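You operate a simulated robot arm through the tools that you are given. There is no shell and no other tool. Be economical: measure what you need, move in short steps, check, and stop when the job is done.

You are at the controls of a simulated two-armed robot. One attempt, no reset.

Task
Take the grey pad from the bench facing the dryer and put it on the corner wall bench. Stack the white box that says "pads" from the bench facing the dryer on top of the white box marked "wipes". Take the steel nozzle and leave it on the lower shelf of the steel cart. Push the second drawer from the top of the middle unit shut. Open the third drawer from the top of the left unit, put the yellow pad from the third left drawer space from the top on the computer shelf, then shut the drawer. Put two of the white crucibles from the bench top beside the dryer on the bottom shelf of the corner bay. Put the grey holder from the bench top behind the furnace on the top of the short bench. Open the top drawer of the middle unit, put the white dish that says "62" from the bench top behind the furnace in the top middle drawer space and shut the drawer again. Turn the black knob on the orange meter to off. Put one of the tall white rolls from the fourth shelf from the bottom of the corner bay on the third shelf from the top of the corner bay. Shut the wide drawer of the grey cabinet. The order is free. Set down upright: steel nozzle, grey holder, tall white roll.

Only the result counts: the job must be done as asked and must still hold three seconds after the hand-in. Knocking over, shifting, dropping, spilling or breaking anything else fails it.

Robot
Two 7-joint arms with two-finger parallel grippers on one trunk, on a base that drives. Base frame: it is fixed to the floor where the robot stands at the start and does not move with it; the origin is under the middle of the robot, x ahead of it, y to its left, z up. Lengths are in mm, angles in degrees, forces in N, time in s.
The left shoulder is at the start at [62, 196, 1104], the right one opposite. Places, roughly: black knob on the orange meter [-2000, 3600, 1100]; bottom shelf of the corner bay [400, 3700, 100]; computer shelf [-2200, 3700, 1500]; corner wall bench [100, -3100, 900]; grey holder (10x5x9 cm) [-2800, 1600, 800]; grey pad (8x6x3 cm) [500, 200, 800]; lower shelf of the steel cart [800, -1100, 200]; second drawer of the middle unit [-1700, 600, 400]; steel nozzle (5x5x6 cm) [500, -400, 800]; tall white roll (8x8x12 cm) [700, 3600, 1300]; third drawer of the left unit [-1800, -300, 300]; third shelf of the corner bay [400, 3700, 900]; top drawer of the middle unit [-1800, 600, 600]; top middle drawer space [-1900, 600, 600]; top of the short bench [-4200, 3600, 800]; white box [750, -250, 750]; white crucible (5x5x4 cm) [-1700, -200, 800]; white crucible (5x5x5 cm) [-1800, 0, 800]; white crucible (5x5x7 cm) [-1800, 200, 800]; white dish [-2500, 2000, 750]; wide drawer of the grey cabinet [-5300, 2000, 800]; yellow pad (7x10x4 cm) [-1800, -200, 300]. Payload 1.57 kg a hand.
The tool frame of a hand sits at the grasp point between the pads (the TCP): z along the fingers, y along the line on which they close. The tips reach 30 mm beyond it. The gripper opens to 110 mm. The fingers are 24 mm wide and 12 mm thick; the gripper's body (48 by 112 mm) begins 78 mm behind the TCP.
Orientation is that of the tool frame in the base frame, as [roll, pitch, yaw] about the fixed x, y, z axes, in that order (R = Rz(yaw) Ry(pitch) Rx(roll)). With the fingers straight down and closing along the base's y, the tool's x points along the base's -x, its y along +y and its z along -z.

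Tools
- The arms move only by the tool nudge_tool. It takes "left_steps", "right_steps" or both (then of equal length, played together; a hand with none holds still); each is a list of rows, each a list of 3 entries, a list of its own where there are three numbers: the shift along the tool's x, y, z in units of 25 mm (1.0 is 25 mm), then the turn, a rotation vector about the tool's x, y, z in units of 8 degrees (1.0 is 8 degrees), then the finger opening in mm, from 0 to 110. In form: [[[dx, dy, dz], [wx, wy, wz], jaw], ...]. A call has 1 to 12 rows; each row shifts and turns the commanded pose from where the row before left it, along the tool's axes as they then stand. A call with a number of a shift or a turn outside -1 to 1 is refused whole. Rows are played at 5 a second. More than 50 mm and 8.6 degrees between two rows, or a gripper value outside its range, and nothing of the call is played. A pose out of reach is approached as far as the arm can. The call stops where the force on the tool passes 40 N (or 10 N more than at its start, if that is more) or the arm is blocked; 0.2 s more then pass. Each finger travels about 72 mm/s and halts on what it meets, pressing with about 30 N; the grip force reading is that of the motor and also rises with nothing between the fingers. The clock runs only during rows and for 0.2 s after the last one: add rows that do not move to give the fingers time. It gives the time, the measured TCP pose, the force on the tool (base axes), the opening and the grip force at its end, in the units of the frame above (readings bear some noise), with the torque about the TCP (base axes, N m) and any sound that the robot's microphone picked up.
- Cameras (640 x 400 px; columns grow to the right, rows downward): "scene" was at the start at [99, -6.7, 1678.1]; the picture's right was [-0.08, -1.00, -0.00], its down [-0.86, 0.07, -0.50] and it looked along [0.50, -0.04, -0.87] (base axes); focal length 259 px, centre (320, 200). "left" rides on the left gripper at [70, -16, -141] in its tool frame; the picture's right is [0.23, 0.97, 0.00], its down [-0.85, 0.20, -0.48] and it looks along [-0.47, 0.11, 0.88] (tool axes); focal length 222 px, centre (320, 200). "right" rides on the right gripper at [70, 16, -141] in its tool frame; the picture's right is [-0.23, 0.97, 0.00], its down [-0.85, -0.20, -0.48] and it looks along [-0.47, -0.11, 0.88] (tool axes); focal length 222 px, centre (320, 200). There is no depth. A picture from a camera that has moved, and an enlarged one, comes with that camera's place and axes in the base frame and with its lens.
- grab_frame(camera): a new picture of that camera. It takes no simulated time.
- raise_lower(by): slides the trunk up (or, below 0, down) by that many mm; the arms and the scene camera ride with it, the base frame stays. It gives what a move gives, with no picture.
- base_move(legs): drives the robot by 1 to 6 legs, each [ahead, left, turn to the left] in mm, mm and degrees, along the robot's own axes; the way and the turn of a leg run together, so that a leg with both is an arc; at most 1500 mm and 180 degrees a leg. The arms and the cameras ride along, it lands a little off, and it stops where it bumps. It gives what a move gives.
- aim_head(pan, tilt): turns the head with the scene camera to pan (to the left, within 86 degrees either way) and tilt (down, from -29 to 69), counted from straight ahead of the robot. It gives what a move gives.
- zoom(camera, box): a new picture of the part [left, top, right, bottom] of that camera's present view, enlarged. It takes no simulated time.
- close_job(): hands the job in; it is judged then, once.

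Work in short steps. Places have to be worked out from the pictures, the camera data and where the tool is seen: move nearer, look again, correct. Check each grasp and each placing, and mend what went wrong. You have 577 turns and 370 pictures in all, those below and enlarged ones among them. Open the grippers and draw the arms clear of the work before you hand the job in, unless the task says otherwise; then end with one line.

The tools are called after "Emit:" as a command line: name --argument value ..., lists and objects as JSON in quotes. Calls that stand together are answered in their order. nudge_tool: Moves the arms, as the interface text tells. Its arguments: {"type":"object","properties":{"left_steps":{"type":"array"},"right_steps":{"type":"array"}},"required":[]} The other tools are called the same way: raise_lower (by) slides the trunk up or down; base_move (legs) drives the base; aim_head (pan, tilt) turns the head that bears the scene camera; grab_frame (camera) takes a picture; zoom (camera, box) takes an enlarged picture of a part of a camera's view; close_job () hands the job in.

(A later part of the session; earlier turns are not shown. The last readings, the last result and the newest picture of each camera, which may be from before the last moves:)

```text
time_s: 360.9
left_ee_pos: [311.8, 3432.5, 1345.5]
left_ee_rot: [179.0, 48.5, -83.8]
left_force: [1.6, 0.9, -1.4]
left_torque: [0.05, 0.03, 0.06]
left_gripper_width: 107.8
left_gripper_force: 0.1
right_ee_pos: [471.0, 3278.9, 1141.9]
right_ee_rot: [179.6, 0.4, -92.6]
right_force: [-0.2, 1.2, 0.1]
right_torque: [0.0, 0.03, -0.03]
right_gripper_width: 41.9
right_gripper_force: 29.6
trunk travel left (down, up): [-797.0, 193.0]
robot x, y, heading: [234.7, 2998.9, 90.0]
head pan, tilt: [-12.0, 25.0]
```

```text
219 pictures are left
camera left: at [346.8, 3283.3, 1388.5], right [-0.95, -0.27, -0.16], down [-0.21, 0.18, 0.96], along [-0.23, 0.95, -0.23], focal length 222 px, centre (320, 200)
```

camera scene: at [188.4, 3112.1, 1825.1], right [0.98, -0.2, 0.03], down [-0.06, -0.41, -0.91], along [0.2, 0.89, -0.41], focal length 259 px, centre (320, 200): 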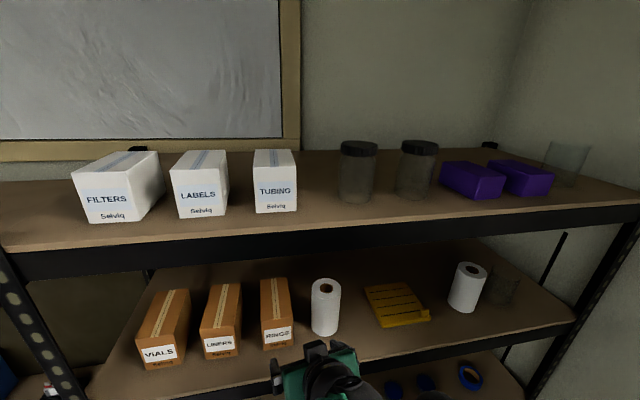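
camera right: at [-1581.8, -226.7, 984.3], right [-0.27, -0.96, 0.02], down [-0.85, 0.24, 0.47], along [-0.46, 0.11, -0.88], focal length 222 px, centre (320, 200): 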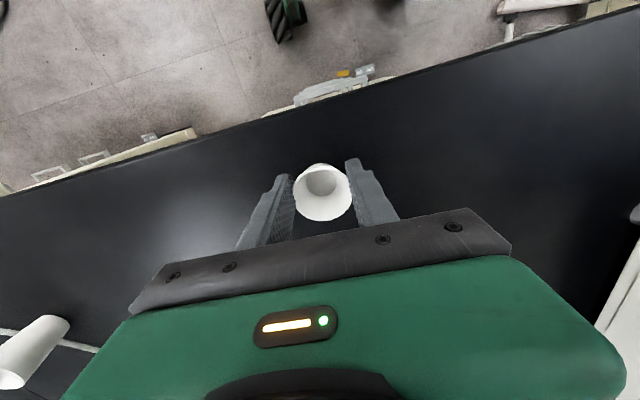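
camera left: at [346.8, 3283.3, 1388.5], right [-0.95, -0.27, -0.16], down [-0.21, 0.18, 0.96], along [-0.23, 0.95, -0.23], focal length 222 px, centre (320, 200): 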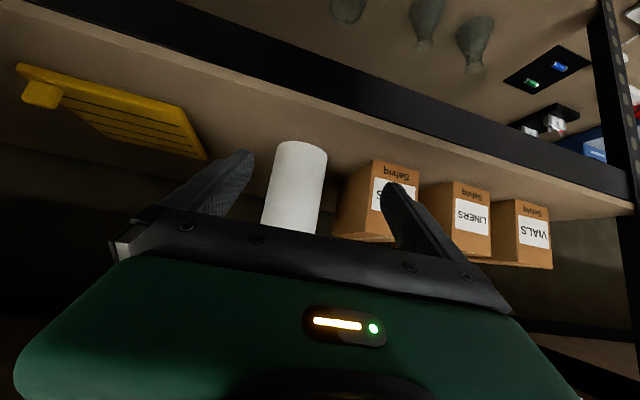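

Roll aligned at x≈310 between the fingers. I drive 70 ahead, settle, then extend.

Emit:
base_move --legs '[[70, 0, 0]]'

Emit:
nudge_tool --left_steps '[[[0, 0, 0], [0, 0, 0], 98], [[0, 0, 0], [0, 0, 0], 98], [[0, 0, 0], [0, 0, 0], 98], [[-0.4, -0.08, 0.78], [0, 0, 0], 98], [[-0.4, -0.08, 0.78], [0, 0, 0], 98], [[-0.4, -0.08, 0.78], [0, 0, 0], 98]]'

Emit:
grab_frame --camera "left"

Emit:
grab_frame --camera "scene"

```text
time_s: 362.0
left_ee_pos: [306.3, 3487.8, 1351.9]
left_ee_rot: [179.4, 49.1, -83.4]
left_force: [1.5, -0.1, 0.2]
left_torque: [0.08, 0.05, 0.04]
left_gripper_width: 107.9
left_gripper_force: 0.0
right_ee_pos: [467.5, 3336.9, 1146.2]
right_ee_rot: [179.7, 0.9, -92.4]
right_force: [0.0, -1.6, -0.6]
right_torque: [0.08, 0.05, -0.03]
right_gripper_width: 41.8
right_gripper_force: 30.2
trunk travel left (down, up): [-797.0, 193.0]
robot x, y, heading: [233.3, 3064.0, 90.1]
head pan, tilt: [-12.0, 25.0]
```

```text
time_s: 363.4
left_ee_pos: [285.0, 3564.7, 1332.1]
left_ee_rot: [-179.4, 48.4, -82.3]
left_force: [0.0, -0.3, -0.3]
left_torque: [-0.02, -0.02, 0.01]
left_gripper_width: 98.2
left_gripper_force: 0.1
right_ee_pos: [448.4, 3348.3, 1146.4]
right_ee_rot: [-179.3, 0.4, -92.4]
right_force: [0.8, -0.3, -0.4]
right_torque: [0.01, -0.03, 0.0]
right_gripper_width: 41.9
right_gripper_force: 30.1
trunk travel left (down, up): [-797.0, 193.0]
robot x, y, heading: [232.2, 3068.0, 90.0]
head pan, tilt: [-12.0, 25.0]
```

```text
218 pictures are left
camera left: at [317.8, 3416.3, 1375.1], right [-0.95, -0.27, -0.18], down [-0.23, 0.18, 0.96], along [-0.22, 0.95, -0.23], focal length 222 px, centre (320, 200)
```

left: 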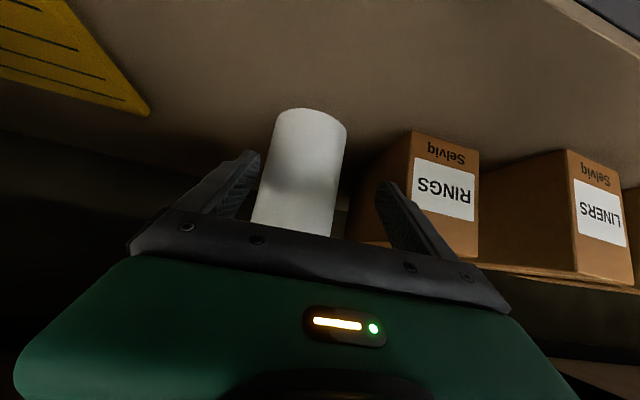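

```text
217 pictures are left
camera scene: at [245.1, 3187.5, 1825.1], right [0.98, -0.2, 0.0], down [-0.08, -0.41, -0.91], along [0.19, 0.89, -0.42], focal length 259 px, centre (320, 200)
```

scene: 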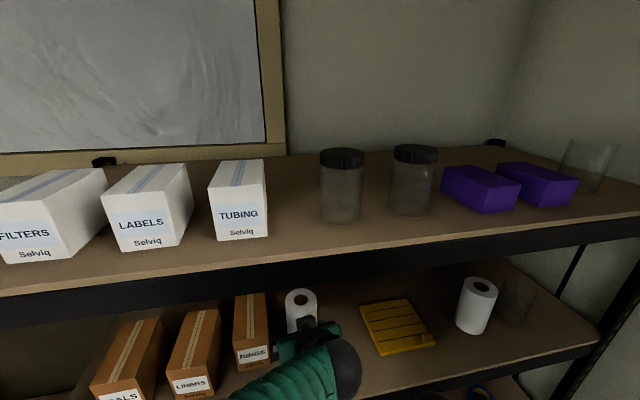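

I settle and shift 10 mm right before going in.

Emit:
nudge_tool --left_steps '[[[0, -0.2, 0], [0, 0, 0], 98], [[0, -0.2, 0], [0, 0, 0], 98], [[0, 0, 0], [0, 0, 0], 98], [[0, 0, 0], [0, 0, 0], 98], [[0, 0, 0], [0, 0, 0], 98], [[0, 0, 0], [0, 0, 0], 98]]'

Emit:
grab_frame --camera "left"

```text
time_s: 364.8
left_ee_pos: [298.3, 3565.1, 1332.0]
left_ee_rot: [-179.4, 48.5, -82.6]
left_force: [-1.0, -0.3, -0.1]
left_torque: [0.0, -0.01, 0.05]
left_gripper_width: 97.8
left_gripper_force: 0.2
right_ee_pos: [453.2, 3348.3, 1145.7]
right_ee_rot: [-179.5, 0.4, -92.5]
right_force: [-0.2, 0.2, -0.4]
right_torque: [0.02, 0.01, 0.05]
right_gripper_width: 41.7
right_gripper_force: 30.5
trunk travel left (down, up): [-797.0, 193.0]
robot x, y, heading: [235.1, 3068.4, 90.1]
head pan, tilt: [-12.0, 25.0]
```

```text
216 pictures are left
camera left: at [332.3, 3417.3, 1374.3], right [-0.95, -0.27, -0.18], down [-0.23, 0.18, 0.96], along [-0.22, 0.95, -0.23], focal length 222 px, centre (320, 200)
```

left: 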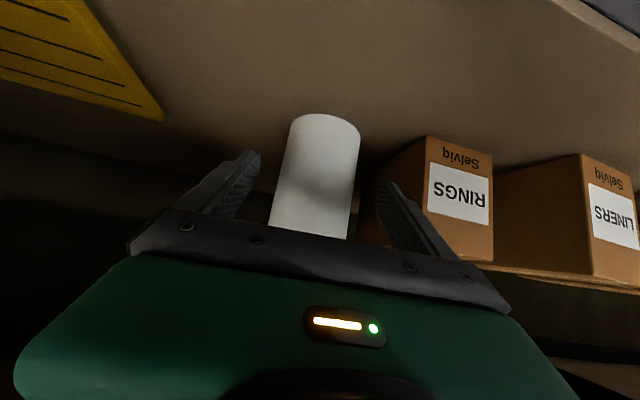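

Centred. I advance 30 mm and close.

Emit:
nudge_tool --left_steps '[[[-0.24, -0.05, 0.58], [0, 0, 0], 98], [[-0.24, -0.05, 0.58], [0, 0, 0], 98], [[0, 0, 0], [0, 0, 0], 85], [[0, 0, 0], [0, 0, 0], 70], [[0, 0, 0], [0, 0, 0], 60], [[0, 0, 0], [0, 0, 0], 60], [[0, 0, 0], [0, 0, 0], 60]]'

Emit:
grab_frame --camera "left"

```text
time_s: 366.4
left_ee_pos: [297.1, 3596.4, 1321.4]
left_ee_rot: [-179.5, 48.5, -82.5]
left_force: [0.3, 0.4, 4.2]
left_torque: [0.06, 0.2, -0.02]
left_gripper_width: 68.6
left_gripper_force: 29.9
right_ee_pos: [453.7, 3347.6, 1146.3]
right_ee_rot: [-179.5, 0.4, -92.4]
right_force: [-0.7, 0.1, 0.0]
right_torque: [0.0, -0.04, -0.01]
right_gripper_width: 41.9
right_gripper_force: 29.7
trunk travel left (down, up): [-797.0, 193.0]
robot x, y, heading: [230.7, 3068.4, 90.0]
head pan, tilt: [-12.0, 25.0]
```

```text
215 pictures are left
camera left: at [331.3, 3447.4, 1364.3], right [-0.95, -0.27, -0.18], down [-0.23, 0.18, 0.96], along [-0.22, 0.95, -0.23], focal length 222 px, centre (320, 200)
```

left: 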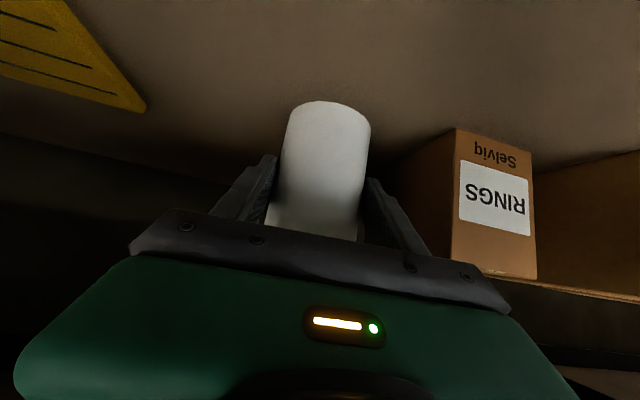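

Roll gripped (69 mm). I lift 22 mm and check.

Emit:
nudge_tool --left_steps '[[[-0.3, 0, -0.27], [0, 0, 0], 60], [[-0.36, 0, -0.32], [0, 0, 0], 60], [[0, 0, 0], [0, 0, 0], 60]]'

Emit:
grab_frame --camera "left"

Emit:
grab_frame --camera "scene"

```text
time_s: 367.2
left_ee_pos: [296.6, 3596.9, 1343.8]
left_ee_rot: [-179.6, 48.4, -82.7]
left_force: [-1.0, 0.7, -1.3]
left_torque: [0.01, -0.03, -0.01]
left_gripper_width: 68.2
left_gripper_force: 29.8
right_ee_pos: [452.4, 3348.8, 1145.8]
right_ee_rot: [-179.5, 0.3, -92.4]
right_force: [-0.2, -0.1, -1.0]
right_torque: [0.01, 0.0, -0.01]
right_gripper_width: 41.7
right_gripper_force: 29.9
trunk travel left (down, up): [-797.0, 193.0]
robot x, y, heading: [230.1, 3065.7, 90.4]
head pan, tilt: [-12.0, 25.0]
```

```text
214 pictures are left
camera left: at [331.4, 3448.0, 1386.0], right [-0.95, -0.27, -0.17], down [-0.23, 0.18, 0.96], along [-0.22, 0.95, -0.23], focal length 222 px, centre (320, 200)
```

left: 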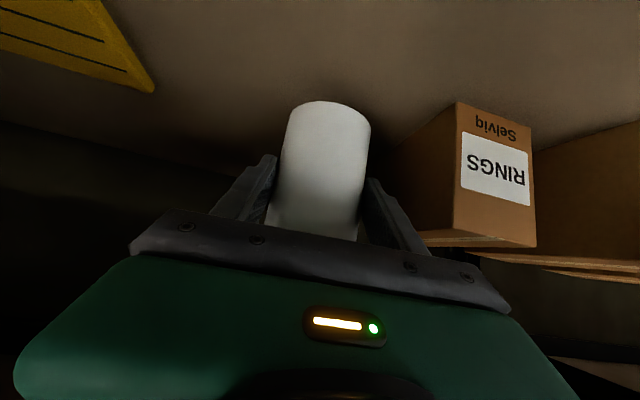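

```text
213 pictures are left
camera scene: at [252.0, 3189.0, 1824.9], right [0.98, -0.21, 0.0], down [-0.09, -0.41, -0.91], along [0.19, 0.89, -0.42], focal length 259 px, centre (320, 200)
```

scene: 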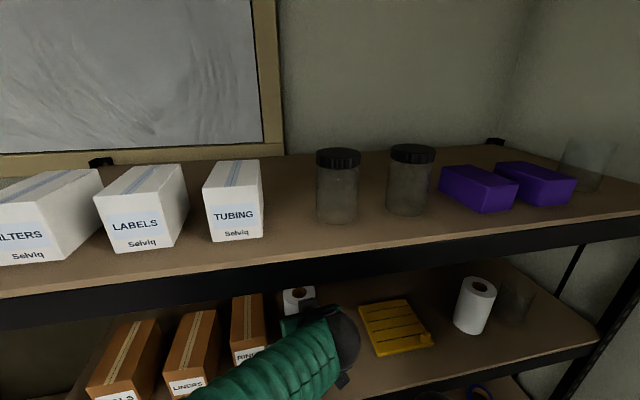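

Roll lifted clear. I back out, lower the trunk, and view the third shelf from the top.

Emit:
base_move --legs '[[-280, 0, 0]]'

Emit:
raise_lower --by -340

Emit:
aim_head --pan 0 --tilt 30

Emit:
grab_frame --camera "scene"

```text
time_s: 369.0
left_ee_pos: [234.4, 3374.5, 1331.2]
left_ee_rot: [-177.6, 46.9, -80.3]
left_force: [-5.6, 3.0, -1.4]
left_torque: [-0.2, -0.25, -0.25]
left_gripper_width: 68.4
left_gripper_force: 29.7
right_ee_pos: [404.5, 3133.0, 1149.6]
right_ee_rot: [-177.5, 0.7, -92.9]
right_force: [-0.2, 1.5, -1.5]
right_torque: [-0.09, -0.01, 0.04]
right_gripper_width: 41.9
right_gripper_force: 30.5
trunk travel left (down, up): [-797.0, 193.0]
robot x, y, heading: [216.8, 2814.3, 90.5]
head pan, tilt: [-12.0, 25.0]
stopped in leg 1: the robot was blocked; the commanded pose is now the measured one
```

```text
time_s: 372.5
left_ee_pos: [283.4, 3344.0, 1126.7]
left_ee_rot: [-176.0, 51.7, -78.1]
left_force: [0.0, 0.4, -1.4]
left_torque: [0.01, 0.0, 0.02]
left_gripper_width: 68.3
left_gripper_force: 29.7
right_ee_pos: [452.3, 3102.7, 896.3]
right_ee_rot: [-179.9, 2.2, -93.4]
right_force: [0.6, 0.4, 0.5]
right_torque: [-0.03, 0.02, 0.0]
right_gripper_width: 42.0
right_gripper_force: 29.8
trunk travel left (down, up): [-534.0, 456.0]
robot x, y, heading: [221.7, 2811.9, 90.2]
head pan, tilt: [-12.0, 25.0]
stopped: the arm was blocked; the commanded pose is now the measured one
```

```text
time_s: 373.2
left_ee_pos: [282.9, 3343.3, 1125.4]
left_ee_rot: [-176.2, 51.8, -78.5]
left_force: [-0.2, 0.5, -1.6]
left_torque: [-0.02, 0.01, -0.03]
left_gripper_width: 68.1
left_gripper_force: 30.3
right_ee_pos: [451.6, 3102.0, 895.2]
right_ee_rot: [-179.8, 2.3, -93.2]
right_force: [-0.2, 0.4, -0.7]
right_torque: [0.01, -0.02, 0.0]
right_gripper_width: 41.9
right_gripper_force: 30.0
trunk travel left (down, up): [-534.0, 456.0]
robot x, y, heading: [222.0, 2815.4, 90.2]
head pan, tilt: [0.0, 30.0]
```

```text
212 pictures are left
camera scene: at [220.7, 2935.4, 1562.4], right [1.0, 0.0, 0.0], down [0.0, -0.5, -0.87], along [0.0, 0.87, -0.5], focal length 259 px, centre (320, 200)
```

scene: 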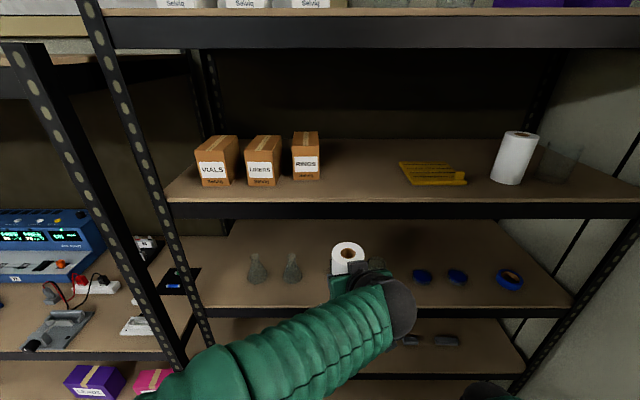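

Both moves were blocked by something near my right or behind. I look there before moving.

Emit:
aim_head --pan -80 --tilt 45

Emit:
grab_frame --camera "scene"

Emit:
aim_head --pan 80 --tilt 45

Emit:
grab_frame --camera "scene"

```text
time_s: 374.8
left_ee_pos: [284.6, 3341.6, 1127.2]
left_ee_rot: [-176.0, 51.8, -78.4]
left_force: [0.3, 0.1, -1.6]
left_torque: [-0.01, 0.02, 0.0]
left_gripper_width: 68.4
left_gripper_force: 30.1
right_ee_pos: [452.1, 3102.9, 893.7]
right_ee_rot: [-179.7, 2.1, -93.3]
right_force: [-0.3, -0.1, -0.4]
right_torque: [0.03, -0.01, -0.02]
right_gripper_width: 41.9
right_gripper_force: 30.1
trunk travel left (down, up): [-534.0, 456.0]
robot x, y, heading: [222.6, 2814.5, 90.1]
head pan, tilt: [-80.0, 45.0]
```

```text
211 pictures are left
camera scene: at [301.1, 2859.4, 1539.3], right [0.18, -0.98, 0.0], down [-0.7, -0.13, -0.71], along [0.7, 0.12, -0.71], focal length 259 px, centre (320, 200)
```

scene: 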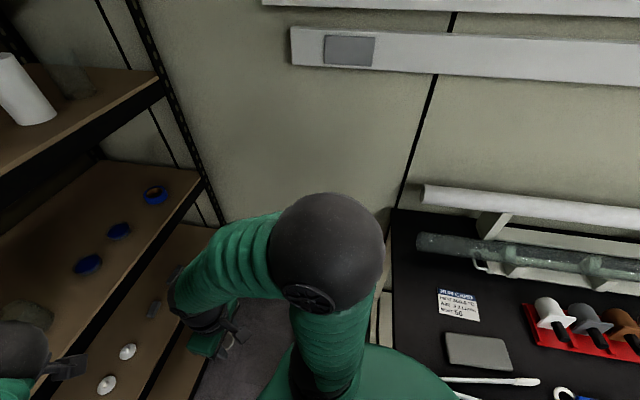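

```text
time_s: 377.2
left_ee_pos: [283.2, 3342.5, 1126.8]
left_ee_rot: [-175.8, 52.0, -78.1]
left_force: [0.0, 0.4, -1.3]
left_torque: [-0.03, 0.01, 0.0]
left_gripper_width: 68.4
left_gripper_force: 29.3
right_ee_pos: [452.0, 3103.1, 894.9]
right_ee_rot: [-179.8, 2.2, -93.4]
right_force: [0.1, -1.4, -0.5]
right_torque: [0.02, 0.01, -0.03]
right_gripper_width: 41.9
right_gripper_force: 30.2
trunk travel left (down, up): [-534.0, 456.0]
robot x, y, heading: [219.1, 2812.7, 90.5]
head pan, tilt: [80.0, 45.0]
```

```text
210 pictures are left
camera scene: at [140.8, 2858.8, 1538.7], right [0.17, 0.99, 0.0], down [0.7, -0.12, -0.71], along [-0.7, 0.12, -0.71], focal length 259 px, centre (320, 200)
```

scene: 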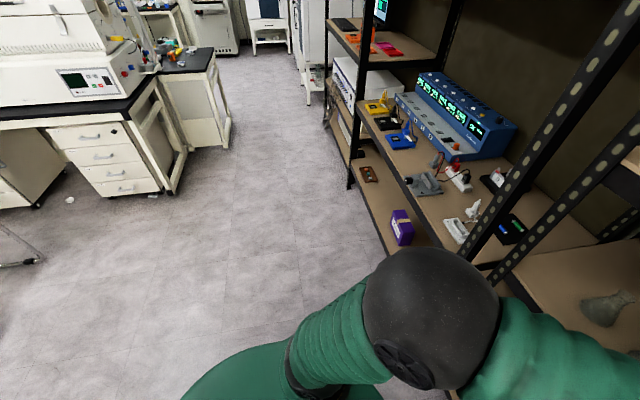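

The base's rear right met the corner of the tube bench (end at y≈2715, x≥470). I shift 130 left, away from it, then check state again.

Emit:
base_move --legs '[[10, 130, 0]]'

Emit:
nudge_tool --left_steps '[[[0, 0, 0], [0, 0, 0], 60], [[0, 0, 0], [0, 0, 0], 60], [[0, 0, 0], [0, 0, 0], 60], [[0, 0, 0], [0, 0, 0], 60]]'

Emit:
aim_head --pan -80 --tilt 35

Emit:
grab_frame --camera "scene"

Emit:
grab_frame --camera "left"

```text
time_s: 378.5
left_ee_pos: [177.1, 3349.2, 1125.3]
left_ee_rot: [-176.7, 51.8, -79.7]
left_force: [0.7, 1.6, -2.0]
left_torque: [-0.02, -0.02, 0.01]
left_gripper_width: 68.5
left_gripper_force: 30.0
right_ee_pos: [333.8, 3111.7, 892.7]
right_ee_rot: [179.6, 2.1, -93.4]
right_force: [1.1, 0.5, -0.5]
right_torque: [0.02, 0.0, -0.03]
right_gripper_width: 41.9
right_gripper_force: 29.7
trunk travel left (down, up): [-534.0, 456.0]
robot x, y, heading: [90.3, 2824.6, 90.3]
head pan, tilt: [80.0, 45.0]
```

```text
time_s: 379.5
left_ee_pos: [152.5, 3348.3, 1127.9]
left_ee_rot: [-174.2, 51.9, -77.8]
left_force: [-1.2, 0.0, -1.7]
left_torque: [-0.03, -0.08, -0.1]
left_gripper_width: 68.5
left_gripper_force: 30.0
right_ee_pos: [313.3, 3111.0, 894.3]
right_ee_rot: [-179.1, 2.2, -93.3]
right_force: [-0.9, 0.1, 0.3]
right_torque: [0.02, -0.01, 0.04]
right_gripper_width: 42.1
right_gripper_force: 29.7
trunk travel left (down, up): [-534.0, 456.0]
robot x, y, heading: [90.5, 2818.5, 90.1]
head pan, tilt: [80.0, 45.0]
```

```text
time_s: 382.0
left_ee_pos: [160.7, 3348.9, 1128.3]
left_ee_rot: [-174.5, 52.2, -78.2]
left_force: [-0.2, -0.4, -0.6]
left_torque: [-0.06, 0.0, 0.0]
left_gripper_width: 68.4
left_gripper_force: 29.8
right_ee_pos: [321.4, 3112.0, 892.3]
right_ee_rot: [-179.6, 2.2, -93.4]
right_force: [0.3, 0.9, -0.1]
right_torque: [0.03, 0.01, -0.02]
right_gripper_width: 42.3
right_gripper_force: 29.7
trunk travel left (down, up): [-534.0, 456.0]
robot x, y, heading: [91.0, 2823.8, 90.3]
head pan, tilt: [-80.0, 35.0]
```

```text
209 pictures are left
camera scene: at [180.6, 2870.0, 1550.9], right [0.18, -0.98, 0.0], down [-0.57, -0.1, -0.82], along [0.81, 0.14, -0.57], focal length 259 px, centre (320, 200)
```

scene: 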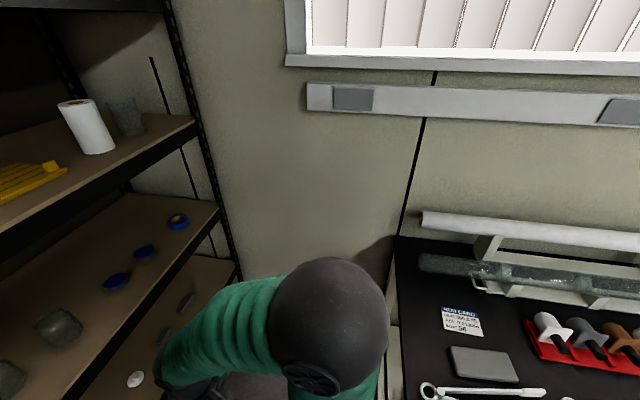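

```text
208 pictures are left
camera left: at [195.4, 3198.0, 1162.2], right [-0.94, -0.26, -0.24], down [-0.27, 0.11, 0.96], along [-0.23, 0.96, -0.17], focal length 222 px, centre (320, 200)
```

left: 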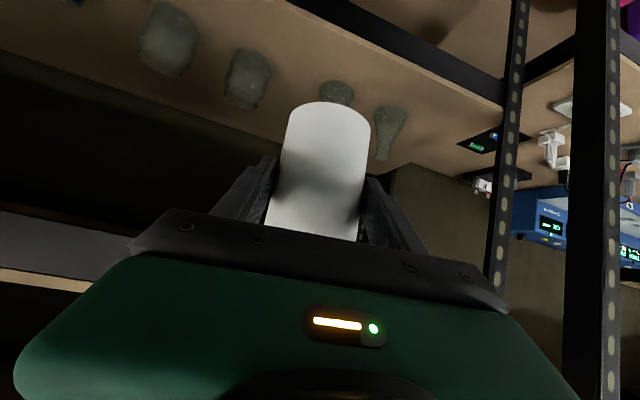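

The roll is held but slightly tilted now (tool rotated ~5°). I restore its grasp orientation and then lower the trunk carefully.

Emit:
nudge_tool --left_steps '[[[0, 0, 0], [-0.2, 0.475, 0.36], 60], [[0, 0, 0], [0, 0, 0], 60], [[0, 0, 0], [0, 0, 0], 60]]'

Emit:
raise_lower --by -100

Emit:
aim_head --pan 0 --tilt 40

Emit:
grab_frame --camera "scene"

```text
time_s: 383.0
left_ee_pos: [163.8, 3344.0, 1149.2]
left_ee_rot: [-177.7, 50.2, -81.7]
left_force: [0.5, 0.0, -1.2]
left_torque: [0.0, 0.01, 0.01]
left_gripper_width: 68.4
left_gripper_force: 30.1
right_ee_pos: [321.4, 3111.4, 892.4]
right_ee_rot: [-179.6, 2.2, -93.3]
right_force: [-0.3, -0.4, 0.3]
right_torque: [0.03, 0.01, -0.02]
right_gripper_width: 41.9
right_gripper_force: 30.2
trunk travel left (down, up): [-534.0, 456.0]
robot x, y, heading: [92.6, 2825.8, 90.5]
head pan, tilt: [-80.0, 35.0]
stopped in row 3 (left hand): the arm was blocked; the commanded pose is now the measured one
```

```text
time_s: 384.5
left_ee_pos: [162.2, 3349.3, 1166.9]
left_ee_rot: [-173.7, 52.3, -78.0]
left_force: [-0.2, -0.4, -2.5]
left_torque: [-0.02, 0.01, 0.0]
left_gripper_width: 68.3
left_gripper_force: 30.0
right_ee_pos: [321.5, 3111.1, 883.1]
right_ee_rot: [-179.6, 2.2, -93.4]
right_force: [0.0, -0.7, -0.1]
right_torque: [-0.03, -0.01, -0.02]
right_gripper_width: 41.7
right_gripper_force: 29.8
trunk travel left (down, up): [-521.0, 469.0]
robot x, y, heading: [93.5, 2825.6, 89.8]
head pan, tilt: [-80.0, 35.0]
stopped: the arm was blocked; the commanded pose is now the measured one
```

```text
time_s: 386.0
left_ee_pos: [163.8, 3348.0, 1167.7]
left_ee_rot: [-173.8, 52.2, -78.2]
left_force: [0.1, -0.5, -0.8]
left_torque: [-0.02, -0.04, -0.01]
left_gripper_width: 68.3
left_gripper_force: 30.2
right_ee_pos: [321.0, 3111.6, 882.8]
right_ee_rot: [-179.5, 2.2, -93.4]
right_force: [-0.1, 0.2, -0.6]
right_torque: [0.0, -0.02, -0.03]
right_gripper_width: 42.1
right_gripper_force: 30.5
trunk travel left (down, up): [-521.0, 469.0]
robot x, y, heading: [95.1, 2825.8, 90.2]
head pan, tilt: [0.0, 40.0]
```

```text
207 pictures are left
camera scene: at [93.4, 2939.3, 1533.8], right [1.0, 0.0, 0.0], down [0.0, -0.64, -0.77], along [0.0, 0.77, -0.64], focal length 259 px, centre (320, 200)
```

scene: 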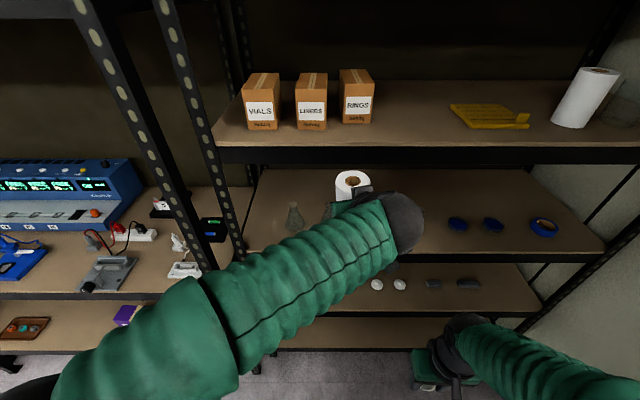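

Something hinders the left arm. I test by moving only the left hand: back and up a little.

Emit:
nudge_tool --left_steps '[[[-0.5, 0.5, -0.5], [0, 0, 0], 60], [[-0.5, 0.5, -0.5], [0, 0, 0], 60], [[0, 0, 0], [0, 0, 0], 60]]'

Emit:
aim_head --pan 45 --tilt 50

Emit:
grab_frame --camera "scene"

```text
time_s: 386.8
left_ee_pos: [135.6, 3339.3, 1185.0]
left_ee_rot: [-174.7, 51.7, -79.0]
left_force: [-0.2, -0.2, -1.0]
left_torque: [-0.02, -0.01, 0.0]
left_gripper_width: 68.1
left_gripper_force: 29.8
right_ee_pos: [319.2, 3112.8, 874.7]
right_ee_rot: [-179.5, 2.3, -93.3]
right_force: [0.6, -0.5, -0.3]
right_torque: [0.01, 0.01, 0.02]
right_gripper_width: 41.9
right_gripper_force: 30.3
trunk travel left (down, up): [-521.0, 469.0]
robot x, y, heading: [92.0, 2819.5, 90.3]
head pan, tilt: [0.0, 40.0]
```

```text
time_s: 387.9
left_ee_pos: [135.4, 3341.4, 1186.2]
left_ee_rot: [-174.6, 51.7, -78.9]
left_force: [-0.3, 0.0, -1.2]
left_torque: [-0.02, 0.02, 0.01]
left_gripper_width: 68.2
left_gripper_force: 29.7
right_ee_pos: [321.0, 3111.7, 874.5]
right_ee_rot: [-179.5, 2.3, -93.4]
right_force: [0.5, -0.4, -0.2]
right_torque: [0.01, 0.01, -0.01]
right_gripper_width: 41.7
right_gripper_force: 30.5
trunk travel left (down, up): [-521.0, 469.0]
robot x, y, heading: [93.4, 2823.5, 90.0]
head pan, tilt: [45.0, 50.0]
```

```text
206 pictures are left
camera scene: at [38.8, 2908.7, 1511.2], right [0.71, 0.71, 0.0], down [0.54, -0.54, -0.64], along [-0.46, 0.45, -0.77], focal length 259 px, centre (320, 200)
```

scene: 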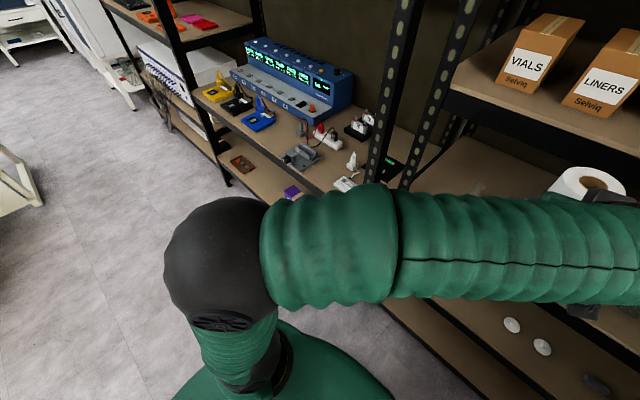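

Emit:
raise_lower --by -30

Emit:
aim_head --pan 60 --tilt 69

Emit:
grab_frame --camera "scene"

Emit:
grab_frame --camera "right"

```text
time_s: 388.7
left_ee_pos: [135.5, 3339.4, 1159.6]
left_ee_rot: [-174.4, 52.0, -78.7]
left_force: [-0.2, 0.0, -1.5]
left_torque: [-0.04, -0.03, 0.03]
left_gripper_width: 68.3
left_gripper_force: 30.2
right_ee_pos: [320.6, 3111.2, 845.6]
right_ee_rot: [-179.4, 2.2, -93.4]
right_force: [0.1, -0.6, 0.2]
right_torque: [0.03, 0.0, -0.01]
right_gripper_width: 41.7
right_gripper_force: 29.7
trunk travel left (down, up): [-491.0, 499.0]
robot x, y, heading: [93.6, 2826.3, 90.5]
head pan, tilt: [45.0, 50.0]
```

```text
time_s: 389.5
left_ee_pos: [136.9, 3339.3, 1159.0]
left_ee_rot: [-174.5, 52.0, -78.8]
left_force: [-0.7, -0.1, -1.7]
left_torque: [-0.05, 0.03, 0.03]
left_gripper_width: 68.3
left_gripper_force: 29.6
right_ee_pos: [320.5, 3111.2, 844.7]
right_ee_rot: [-179.5, 2.3, -93.4]
right_force: [1.0, 0.1, 0.0]
right_torque: [0.0, -0.01, 0.02]
right_gripper_width: 42.0
right_gripper_force: 30.2
trunk travel left (down, up): [-491.0, 499.0]
robot x, y, heading: [93.4, 2821.8, 90.3]
head pan, tilt: [60.0, 68.8]
```

```text
205 pictures are left
camera scene: at [44.8, 2882.1, 1459.7], right [0.5, 0.87, 0.0], down [0.81, -0.46, -0.36], along [-0.32, 0.18, -0.93], focal length 259 px, centre (320, 200)
```

scene: 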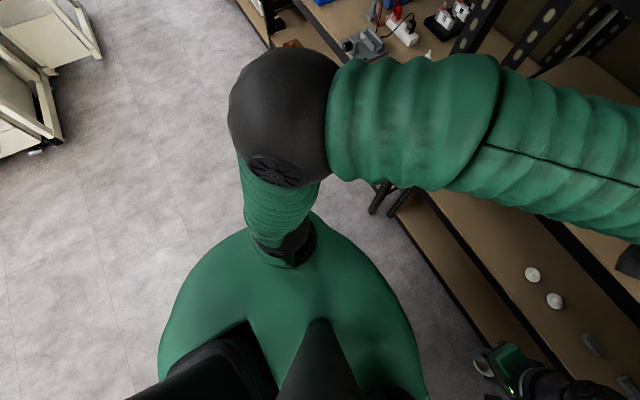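

```text
204 pictures are left
camera right: at [299.1, 3038.8, 983.0], right [-0.96, 0.29, 0.0], down [0.25, 0.82, 0.51], along [0.15, 0.49, -0.86], focal length 222 px, centre (320, 200)
```

right: 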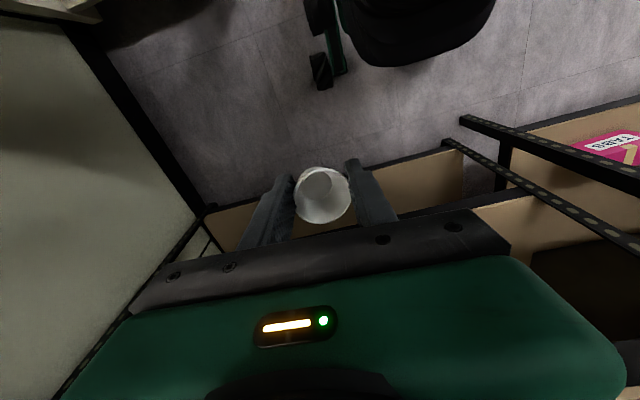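

Lowering works again. I restore the roll's upright orientation and verify.

Emit:
nudge_tool --left_steps '[[[0, 0, 0], [-0.26, 0.45, 0.3], 60], [[0, 0, 0], [0, 0, 0], 60], [[0, 0, 0], [0, 0, 0], 60]]'

Emit:
raise_lower --by -60

Emit:
aim_head --pan 0 --tilt 30

Emit:
grab_frame --camera "scene"

```text
time_s: 390.3
left_ee_pos: [136.8, 3334.4, 1182.8]
left_ee_rot: [-177.6, 50.1, -81.6]
left_force: [0.3, -0.8, -1.7]
left_torque: [-0.04, 0.01, 0.01]
left_gripper_width: 68.0
left_gripper_force: 30.3
right_ee_pos: [321.4, 3112.1, 849.1]
right_ee_rot: [-179.5, 2.2, -93.4]
right_force: [-0.3, 0.1, -0.7]
right_torque: [0.0, 0.0, -0.01]
right_gripper_width: 41.9
right_gripper_force: 29.8
trunk travel left (down, up): [-491.0, 499.0]
robot x, y, heading: [95.2, 2821.0, 90.2]
head pan, tilt: [60.0, 68.8]
```

```text
time_s: 391.2
left_ee_pos: [135.7, 3345.9, 1216.0]
left_ee_rot: [-163.3, 55.4, -69.3]
left_force: [0.0, 0.4, -2.2]
left_torque: [-0.03, -0.03, 0.01]
left_gripper_width: 68.1
left_gripper_force: 30.1
right_ee_pos: [320.7, 3111.2, 803.8]
right_ee_rot: [-179.5, 2.2, -93.3]
right_force: [0.0, 0.3, -0.5]
right_torque: [-0.01, -0.02, 0.02]
right_gripper_width: 41.8
right_gripper_force: 30.4
trunk travel left (down, up): [-450.0, 540.0]
robot x, y, heading: [94.0, 2818.4, 90.3]
head pan, tilt: [60.0, 68.8]
stopped: the arm was blocked; the commanded pose is now the measured one
```

```text
time_s: 392.5
left_ee_pos: [136.5, 3345.2, 1215.1]
left_ee_rot: [-163.5, 55.5, -69.3]
left_force: [0.2, 0.2, -2.0]
left_torque: [0.0, -0.02, 0.01]
left_gripper_width: 68.2
left_gripper_force: 30.0
right_ee_pos: [321.4, 3111.6, 804.7]
right_ee_rot: [-179.5, 2.2, -93.4]
right_force: [-0.2, -0.1, -0.7]
right_torque: [-0.01, 0.0, 0.0]
right_gripper_width: 41.9
right_gripper_force: 30.3
trunk travel left (down, up): [-450.0, 540.0]
robot x, y, heading: [94.0, 2824.4, 90.4]
head pan, tilt: [0.0, 30.0]
```

```text
203 pictures are left
camera scene: at [93.0, 2944.6, 1470.3], right [1.0, 0.0, 0.0], down [0.0, -0.5, -0.87], along [0.0, 0.87, -0.5], focal length 259 px, centre (320, 200)
```

scene: 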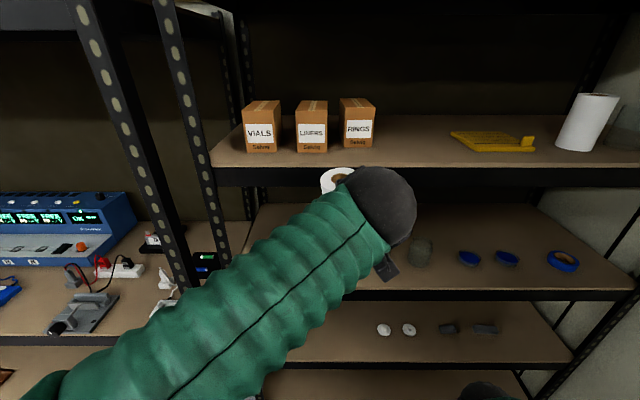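

The left wrist is at a joint limit because the hand is too high relative to the trunk. I lower the hand itself 200 mm and restore its orientation.

Emit:
nudge_tool --left_steps '[[[0.82, 0.16, 0.55], [0, 0, 0], 60], [[0.82, 0.16, 0.55], [0, 0, 0], 60], [[0.82, 0.16, 0.55], [0, 0, 0], 60], [[0.82, 0.16, 0.55], [0, 0, 0], 60], [[0.82, 0.16, 0.55], [0, 0, 0], 60], [[0.82, 0.16, 0.55], [0, 0, 0], 60], [[0.82, 0.16, 0.55], [0, 0, 0], 60], [[0.82, 0.16, 0.55], [0, 0, 0], 60]]'

```text
time_s: 394.0
left_ee_pos: [120.2, 3376.3, 1165.2]
left_ee_rot: [-140.9, 59.7, -46.4]
left_force: [0.2, 0.2, -1.9]
left_torque: [-0.02, -0.03, 0.02]
left_gripper_width: 68.1
left_gripper_force: 29.8
right_ee_pos: [320.0, 3111.2, 808.0]
right_ee_rot: [-179.5, 2.3, -93.4]
right_force: [0.4, -0.4, -1.2]
right_torque: [-0.02, 0.02, -0.02]
right_gripper_width: 41.9
right_gripper_force: 29.7
trunk travel left (down, up): [-450.0, 540.0]
robot x, y, heading: [96.2, 2824.9, 90.3]
head pan, tilt: [0.0, 30.0]
stopped in row 7 (left hand): the arm was blocked; the commanded pose is now the measured one
```

The wrist bends ~90° because the left hand is too far across to the right. I move it 200 mm left, which should free the wrist.

Emit:
nudge_tool --left_steps '[[[-0.5, 0.8, -0.4], [0, 0, 0], 60], [[-0.35, 0.9, -0.3], [0, 0, 0], 60], [[-0.35, 0.93, 0], [0, 0, 0], 60], [[-0.35, 0.93, 0], [0, 0, 0], 60], [[-0.35, 0.93, 0], [0, 0, 0], 60], [[-0.35, 0.93, 0], [0, 0, 0], 60], [[-0.35, 0.93, 0], [0, 0, 0], 60], [[-0.35, 0.93, 0], [0, 0, 0], 60]]'

Emit:
grab_frame --camera "scene"

```text
time_s: 395.8
left_ee_pos: [-64.2, 3361.0, 1162.3]
left_ee_rot: [-144.0, 59.1, -50.6]
left_force: [0.4, 0.7, -1.4]
left_torque: [-0.03, -0.03, 0.0]
left_gripper_width: 68.2
left_gripper_force: 29.4
right_ee_pos: [318.8, 3111.5, 804.4]
right_ee_rot: [-179.5, 2.2, -93.4]
right_force: [-0.2, -0.3, -0.4]
right_torque: [0.01, -0.03, -0.01]
right_gripper_width: 42.3
right_gripper_force: 30.0
trunk travel left (down, up): [-450.0, 540.0]
robot x, y, heading: [92.1, 2821.5, 90.2]
head pan, tilt: [0.0, 30.0]
```

```text
202 pictures are left
camera scene: at [91.0, 2944.5, 1470.0], right [1.0, 0.0, 0.0], down [0.0, -0.5, -0.87], along [0.0, 0.87, -0.5], focal length 259 px, centre (320, 200)
```

scene: 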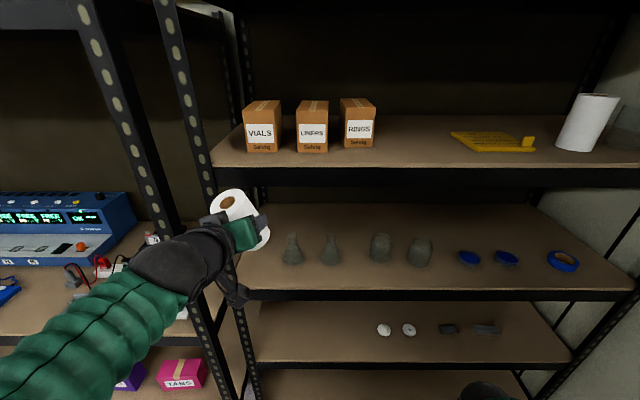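

It tracks again. I rotate the tool so the roll is upright (three small rotations).

Emit:
nudge_tool --left_steps '[[[0, 0, 0], [-0.49, 0.63, 0.54], 60], [[0, 0, 0], [-0.49, 0.63, 0.54], 60], [[0, 0, 0], [-0.49, 0.63, 0.54], 60], [[0, 0, 0], [0, 0, 0], 60]]'

Emit:
grab_frame --camera "scene"

```text
time_s: 396.8
left_ee_pos: [-63.9, 3359.8, 1162.7]
left_ee_rot: [-179.9, 48.7, -79.7]
left_force: [0.1, 0.1, -0.7]
left_torque: [-0.02, -0.02, 0.0]
left_gripper_width: 68.0
left_gripper_force: 30.1
right_ee_pos: [320.0, 3110.7, 805.0]
right_ee_rot: [-179.5, 2.4, -93.5]
right_force: [0.0, 0.0, 0.2]
right_torque: [-0.03, 0.0, 0.01]
right_gripper_width: 41.9
right_gripper_force: 29.9
trunk travel left (down, up): [-450.0, 540.0]
robot x, y, heading: [94.6, 2821.6, 90.3]
head pan, tilt: [0.0, 30.0]
```

```text
201 pictures are left
camera scene: at [92.2, 2944.0, 1470.1], right [1.0, 0.0, 0.0], down [0.0, -0.5, -0.87], along [0.0, 0.87, -0.5], focal length 259 px, centre (320, 200)
```

scene: 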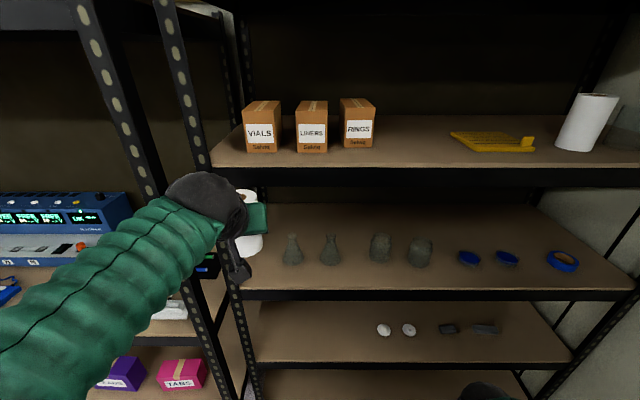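

Upright again. A free spot is the front strip of the third shelf at x≈-50, left of the flasks. I lower the trunk 180 and check.

Emit:
raise_lower --by -180

Emit:
grab_frame --camera "scene"

Emit:
grab_frame --camera "left"

```text
time_s: 398.8
left_ee_pos: [-64.4, 3360.3, 983.9]
left_ee_rot: [-179.8, 48.8, -79.5]
left_force: [-0.5, 0.1, -1.0]
left_torque: [0.0, -0.02, -0.02]
left_gripper_width: 68.1
left_gripper_force: 29.7
right_ee_pos: [321.7, 3111.4, 624.7]
right_ee_rot: [-179.5, 2.2, -93.4]
right_force: [0.2, 0.7, 0.0]
right_torque: [-0.04, 0.0, 0.01]
right_gripper_width: 41.9
right_gripper_force: 30.0
trunk travel left (down, up): [-270.0, 720.0]
robot x, y, heading: [90.5, 2824.0, 90.1]
head pan, tilt: [0.0, 30.0]
```

```text
200 pictures are left
camera scene: at [92.2, 2944.2, 1290.1], right [1.0, 0.0, 0.0], down [0.0, -0.5, -0.87], along [0.0, 0.87, -0.5], focal length 259 px, centre (320, 200)
```

scene: 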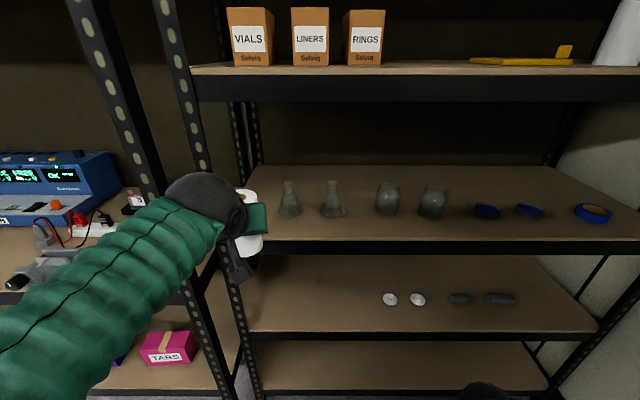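

```text
199 pictures are left
camera left: at [-21.0, 3213.3, 1025.2], right [-0.93, -0.32, -0.17], down [-0.23, 0.17, 0.96], along [-0.28, 0.93, -0.23], focal length 222 px, centre (320, 200)
```

left: 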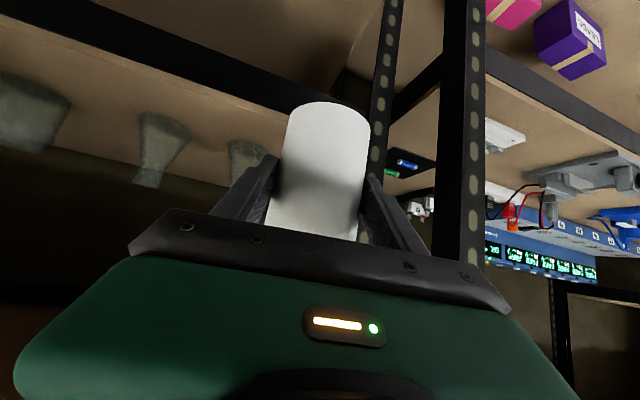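

Shelf surface ≈ z 909, front edge y≈3421. I raise 20 for clearance and drive 130 ahead, then settle.

Emit:
raise_lower --by 22

Emit:
base_move --legs '[[130, 0, 0]]'

Emit:
nudge_tool --left_steps '[[[0, 0, 0], [0, 0, 0], 60], [[0, 0, 0], [0, 0, 0], 60], [[0, 0, 0], [0, 0, 0], 60], [[0, 0, 0], [0, 0, 0], 60], [[0, 0, 0], [0, 0, 0], 60]]'

Emit:
grab_frame --camera "left"

Emit:
grab_frame --camera "scene"

```text
time_s: 399.5
left_ee_pos: [-63.5, 3360.8, 1006.3]
left_ee_rot: [-179.8, 48.7, -79.5]
left_force: [-0.8, 0.4, -1.9]
left_torque: [-0.04, 0.02, 0.0]
left_gripper_width: 67.9
left_gripper_force: 30.1
right_ee_pos: [320.8, 3110.9, 645.6]
right_ee_rot: [-179.5, 2.1, -93.4]
right_force: [0.5, 1.6, -0.1]
right_torque: [0.0, -0.01, 0.03]
right_gripper_width: 42.0
right_gripper_force: 30.1
trunk travel left (down, up): [-292.0, 698.0]
robot x, y, heading: [94.4, 2819.5, 90.4]
head pan, tilt: [0.0, 30.0]
```

```text
time_s: 400.8
left_ee_pos: [-64.5, 3487.5, 1004.7]
left_ee_rot: [-179.8, 48.6, -79.6]
left_force: [0.1, 1.1, -1.8]
left_torque: [0.0, -0.01, 0.01]
left_gripper_width: 68.2
left_gripper_force: 30.4
right_ee_pos: [318.7, 3238.7, 646.2]
right_ee_rot: [-179.5, 2.1, -93.4]
right_force: [-1.1, 1.2, -0.7]
right_torque: [-0.02, 0.0, -0.05]
right_gripper_width: 42.0
right_gripper_force: 30.3
trunk travel left (down, up): [-292.0, 698.0]
robot x, y, heading: [93.7, 2951.1, 90.1]
head pan, tilt: [0.0, 30.0]
```

```text
time_s: 402.0
left_ee_pos: [-64.6, 3486.7, 1004.9]
left_ee_rot: [-179.8, 48.7, -79.7]
left_force: [-0.4, 0.9, -2.5]
left_torque: [-0.02, -0.01, 0.01]
left_gripper_width: 68.1
left_gripper_force: 30.0
right_ee_pos: [320.1, 3237.9, 646.2]
right_ee_rot: [-179.5, 2.2, -93.4]
right_force: [0.3, -0.1, -0.6]
right_torque: [0.01, 0.02, -0.02]
right_gripper_width: 41.7
right_gripper_force: 29.7
trunk travel left (down, up): [-292.0, 698.0]
robot x, y, heading: [94.4, 2949.6, 90.2]
head pan, tilt: [0.0, 30.0]
```

```text
198 pictures are left
camera left: at [-21.2, 3340.1, 1046.9], right [-0.93, -0.32, -0.17], down [-0.23, 0.17, 0.96], along [-0.28, 0.93, -0.23], focal length 222 px, centre (320, 200)
```

left: 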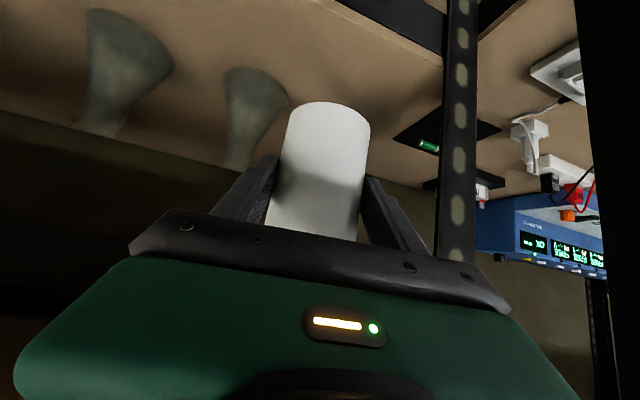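

```text
197 pictures are left
camera scene: at [91.8, 3070.7, 1312.0], right [1.0, 0.0, 0.0], down [0.0, -0.5, -0.87], along [0.0, 0.87, -0.5], focal length 259 px, centre (320, 200)
```

scene: 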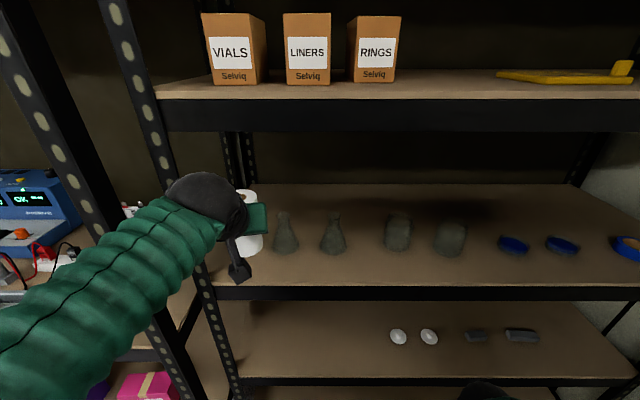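

Roll is over the shelf. I lower it: 18 mm, then 3 mm steps to contact.

Emit:
nudge_tool --left_steps '[[[0.54, 0, 0.475], [0, 0, 0], 60], [[0.1, 0, 0.09], [0, 0, 0], 60], [[0.1, 0, 0.09], [0, 0, 0], 60], [[0.1, 0, 0.09], [0, 0, 0], 60], [[0.1, 0, 0.09], [0, 0, 0], 60], [[0.1, 0, 0.09], [0, 0, 0], 60], [[0, 0, 0], [0, 0, 0], 60]]'

Emit:
zoom --camera "scene" --box '[180, 160, 340, 320]'

```text
time_s: 403.6
left_ee_pos: [-64.2, 3486.0, 970.9]
left_ee_rot: [-179.8, 48.7, -79.7]
left_force: [-0.6, 0.4, -1.2]
left_torque: [-0.01, 0.01, -0.03]
left_gripper_width: 68.0
left_gripper_force: 29.9
right_ee_pos: [320.3, 3237.2, 646.0]
right_ee_rot: [-179.5, 2.1, -93.3]
right_force: [0.1, 0.5, -0.5]
right_torque: [0.01, 0.01, -0.02]
right_gripper_width: 41.7
right_gripper_force: 30.2
trunk travel left (down, up): [-292.0, 698.0]
robot x, y, heading: [93.4, 2950.6, 90.3]
head pan, tilt: [0.0, 30.0]
```

```text
2.50 times, centred on (260, 240) of scene
camera zoom: at [91.8, 3070.7, 1312.0], right [1.0, 0.0, 0.0], down [0.0, -0.5, -0.87], along [0.0, 0.87, -0.5], focal length 647 px, centre (470, 100)
```

zoom: 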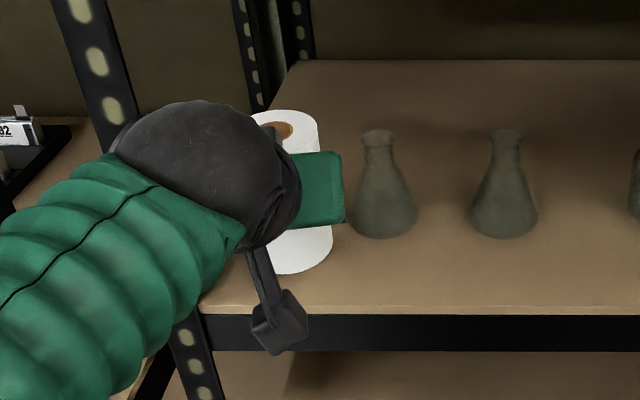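

Emit:
nudge_tool --left_steps '[[[0.1, 0, 0.09], [0, 0, 0], 60], [[0.1, 0, 0.09], [0, 0, 0], 60], [[0.1, 0, 0.09], [0, 0, 0], 60], [[0.1, 0, 0.09], [0, 0, 0], 60], [[0.1, 0, 0.09], [0, 0, 0], 60], [[0.1, 0, 0.09], [0, 0, 0], 60], [[0, 0, 0], [0, 0, 0], 60]]'

```text
time_s: 405.2
left_ee_pos: [-63.4, 3486.3, 950.8]
left_ee_rot: [-179.9, 48.6, -79.5]
left_force: [0.0, -0.4, -0.9]
left_torque: [-0.07, 0.0, -0.02]
left_gripper_width: 67.9
left_gripper_force: 29.3
right_ee_pos: [319.7, 3237.0, 646.1]
right_ee_rot: [-179.5, 2.2, -93.4]
right_force: [-0.4, 0.0, -0.9]
right_torque: [0.01, 0.0, 0.0]
right_gripper_width: 41.9
right_gripper_force: 29.8
trunk travel left (down, up): [-292.0, 698.0]
robot x, y, heading: [90.6, 2946.3, 90.1]
head pan, tilt: [0.0, 30.0]
```

Emit:
nudge_tool --left_steps '[[[0.1, 0, 0.09], [0, 0, 0], 60], [[0.1, 0, 0.09], [0, 0, 0], 60], [[0.1, 0, 0.09], [0, 0, 0], 60], [[0.1, 0, 0.09], [0, 0, 0], 60], [[0.1, 0, 0.09], [0, 0, 0], 60], [[0.1, 0, 0.09], [0, 0, 0], 60], [[0, 0, 0], [0, 0, 0], 60]]'

Emit:
zoom --camera "scene" --box '[180, 160, 340, 320]'

```text
time_s: 406.8
left_ee_pos: [-63.1, 3484.7, 935.5]
left_ee_rot: [-179.8, 49.1, -79.8]
left_force: [-0.3, 3.5, 23.4]
left_torque: [0.58, 0.07, 0.09]
left_gripper_width: 68.3
left_gripper_force: 29.7
right_ee_pos: [321.2, 3235.8, 646.7]
right_ee_rot: [-179.6, 2.4, -93.5]
right_force: [-0.6, 0.5, -1.0]
right_torque: [0.03, 0.0, -0.02]
right_gripper_width: 41.9
right_gripper_force: 29.9
trunk travel left (down, up): [-292.0, 698.0]
robot x, y, heading: [94.3, 2950.9, 90.2]
head pan, tilt: [0.0, 30.0]
```

```text
2.50 times, centred on (260, 240) of scene
camera zoom: at [93.3, 3067.1, 1312.6], right [1.0, 0.0, 0.0], down [0.0, -0.5, -0.87], along [0.0, 0.87, -0.5], focal length 647 px, centre (470, 100)
```

zoom: 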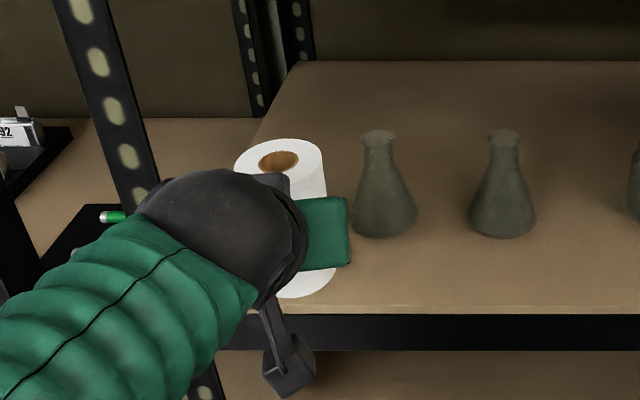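

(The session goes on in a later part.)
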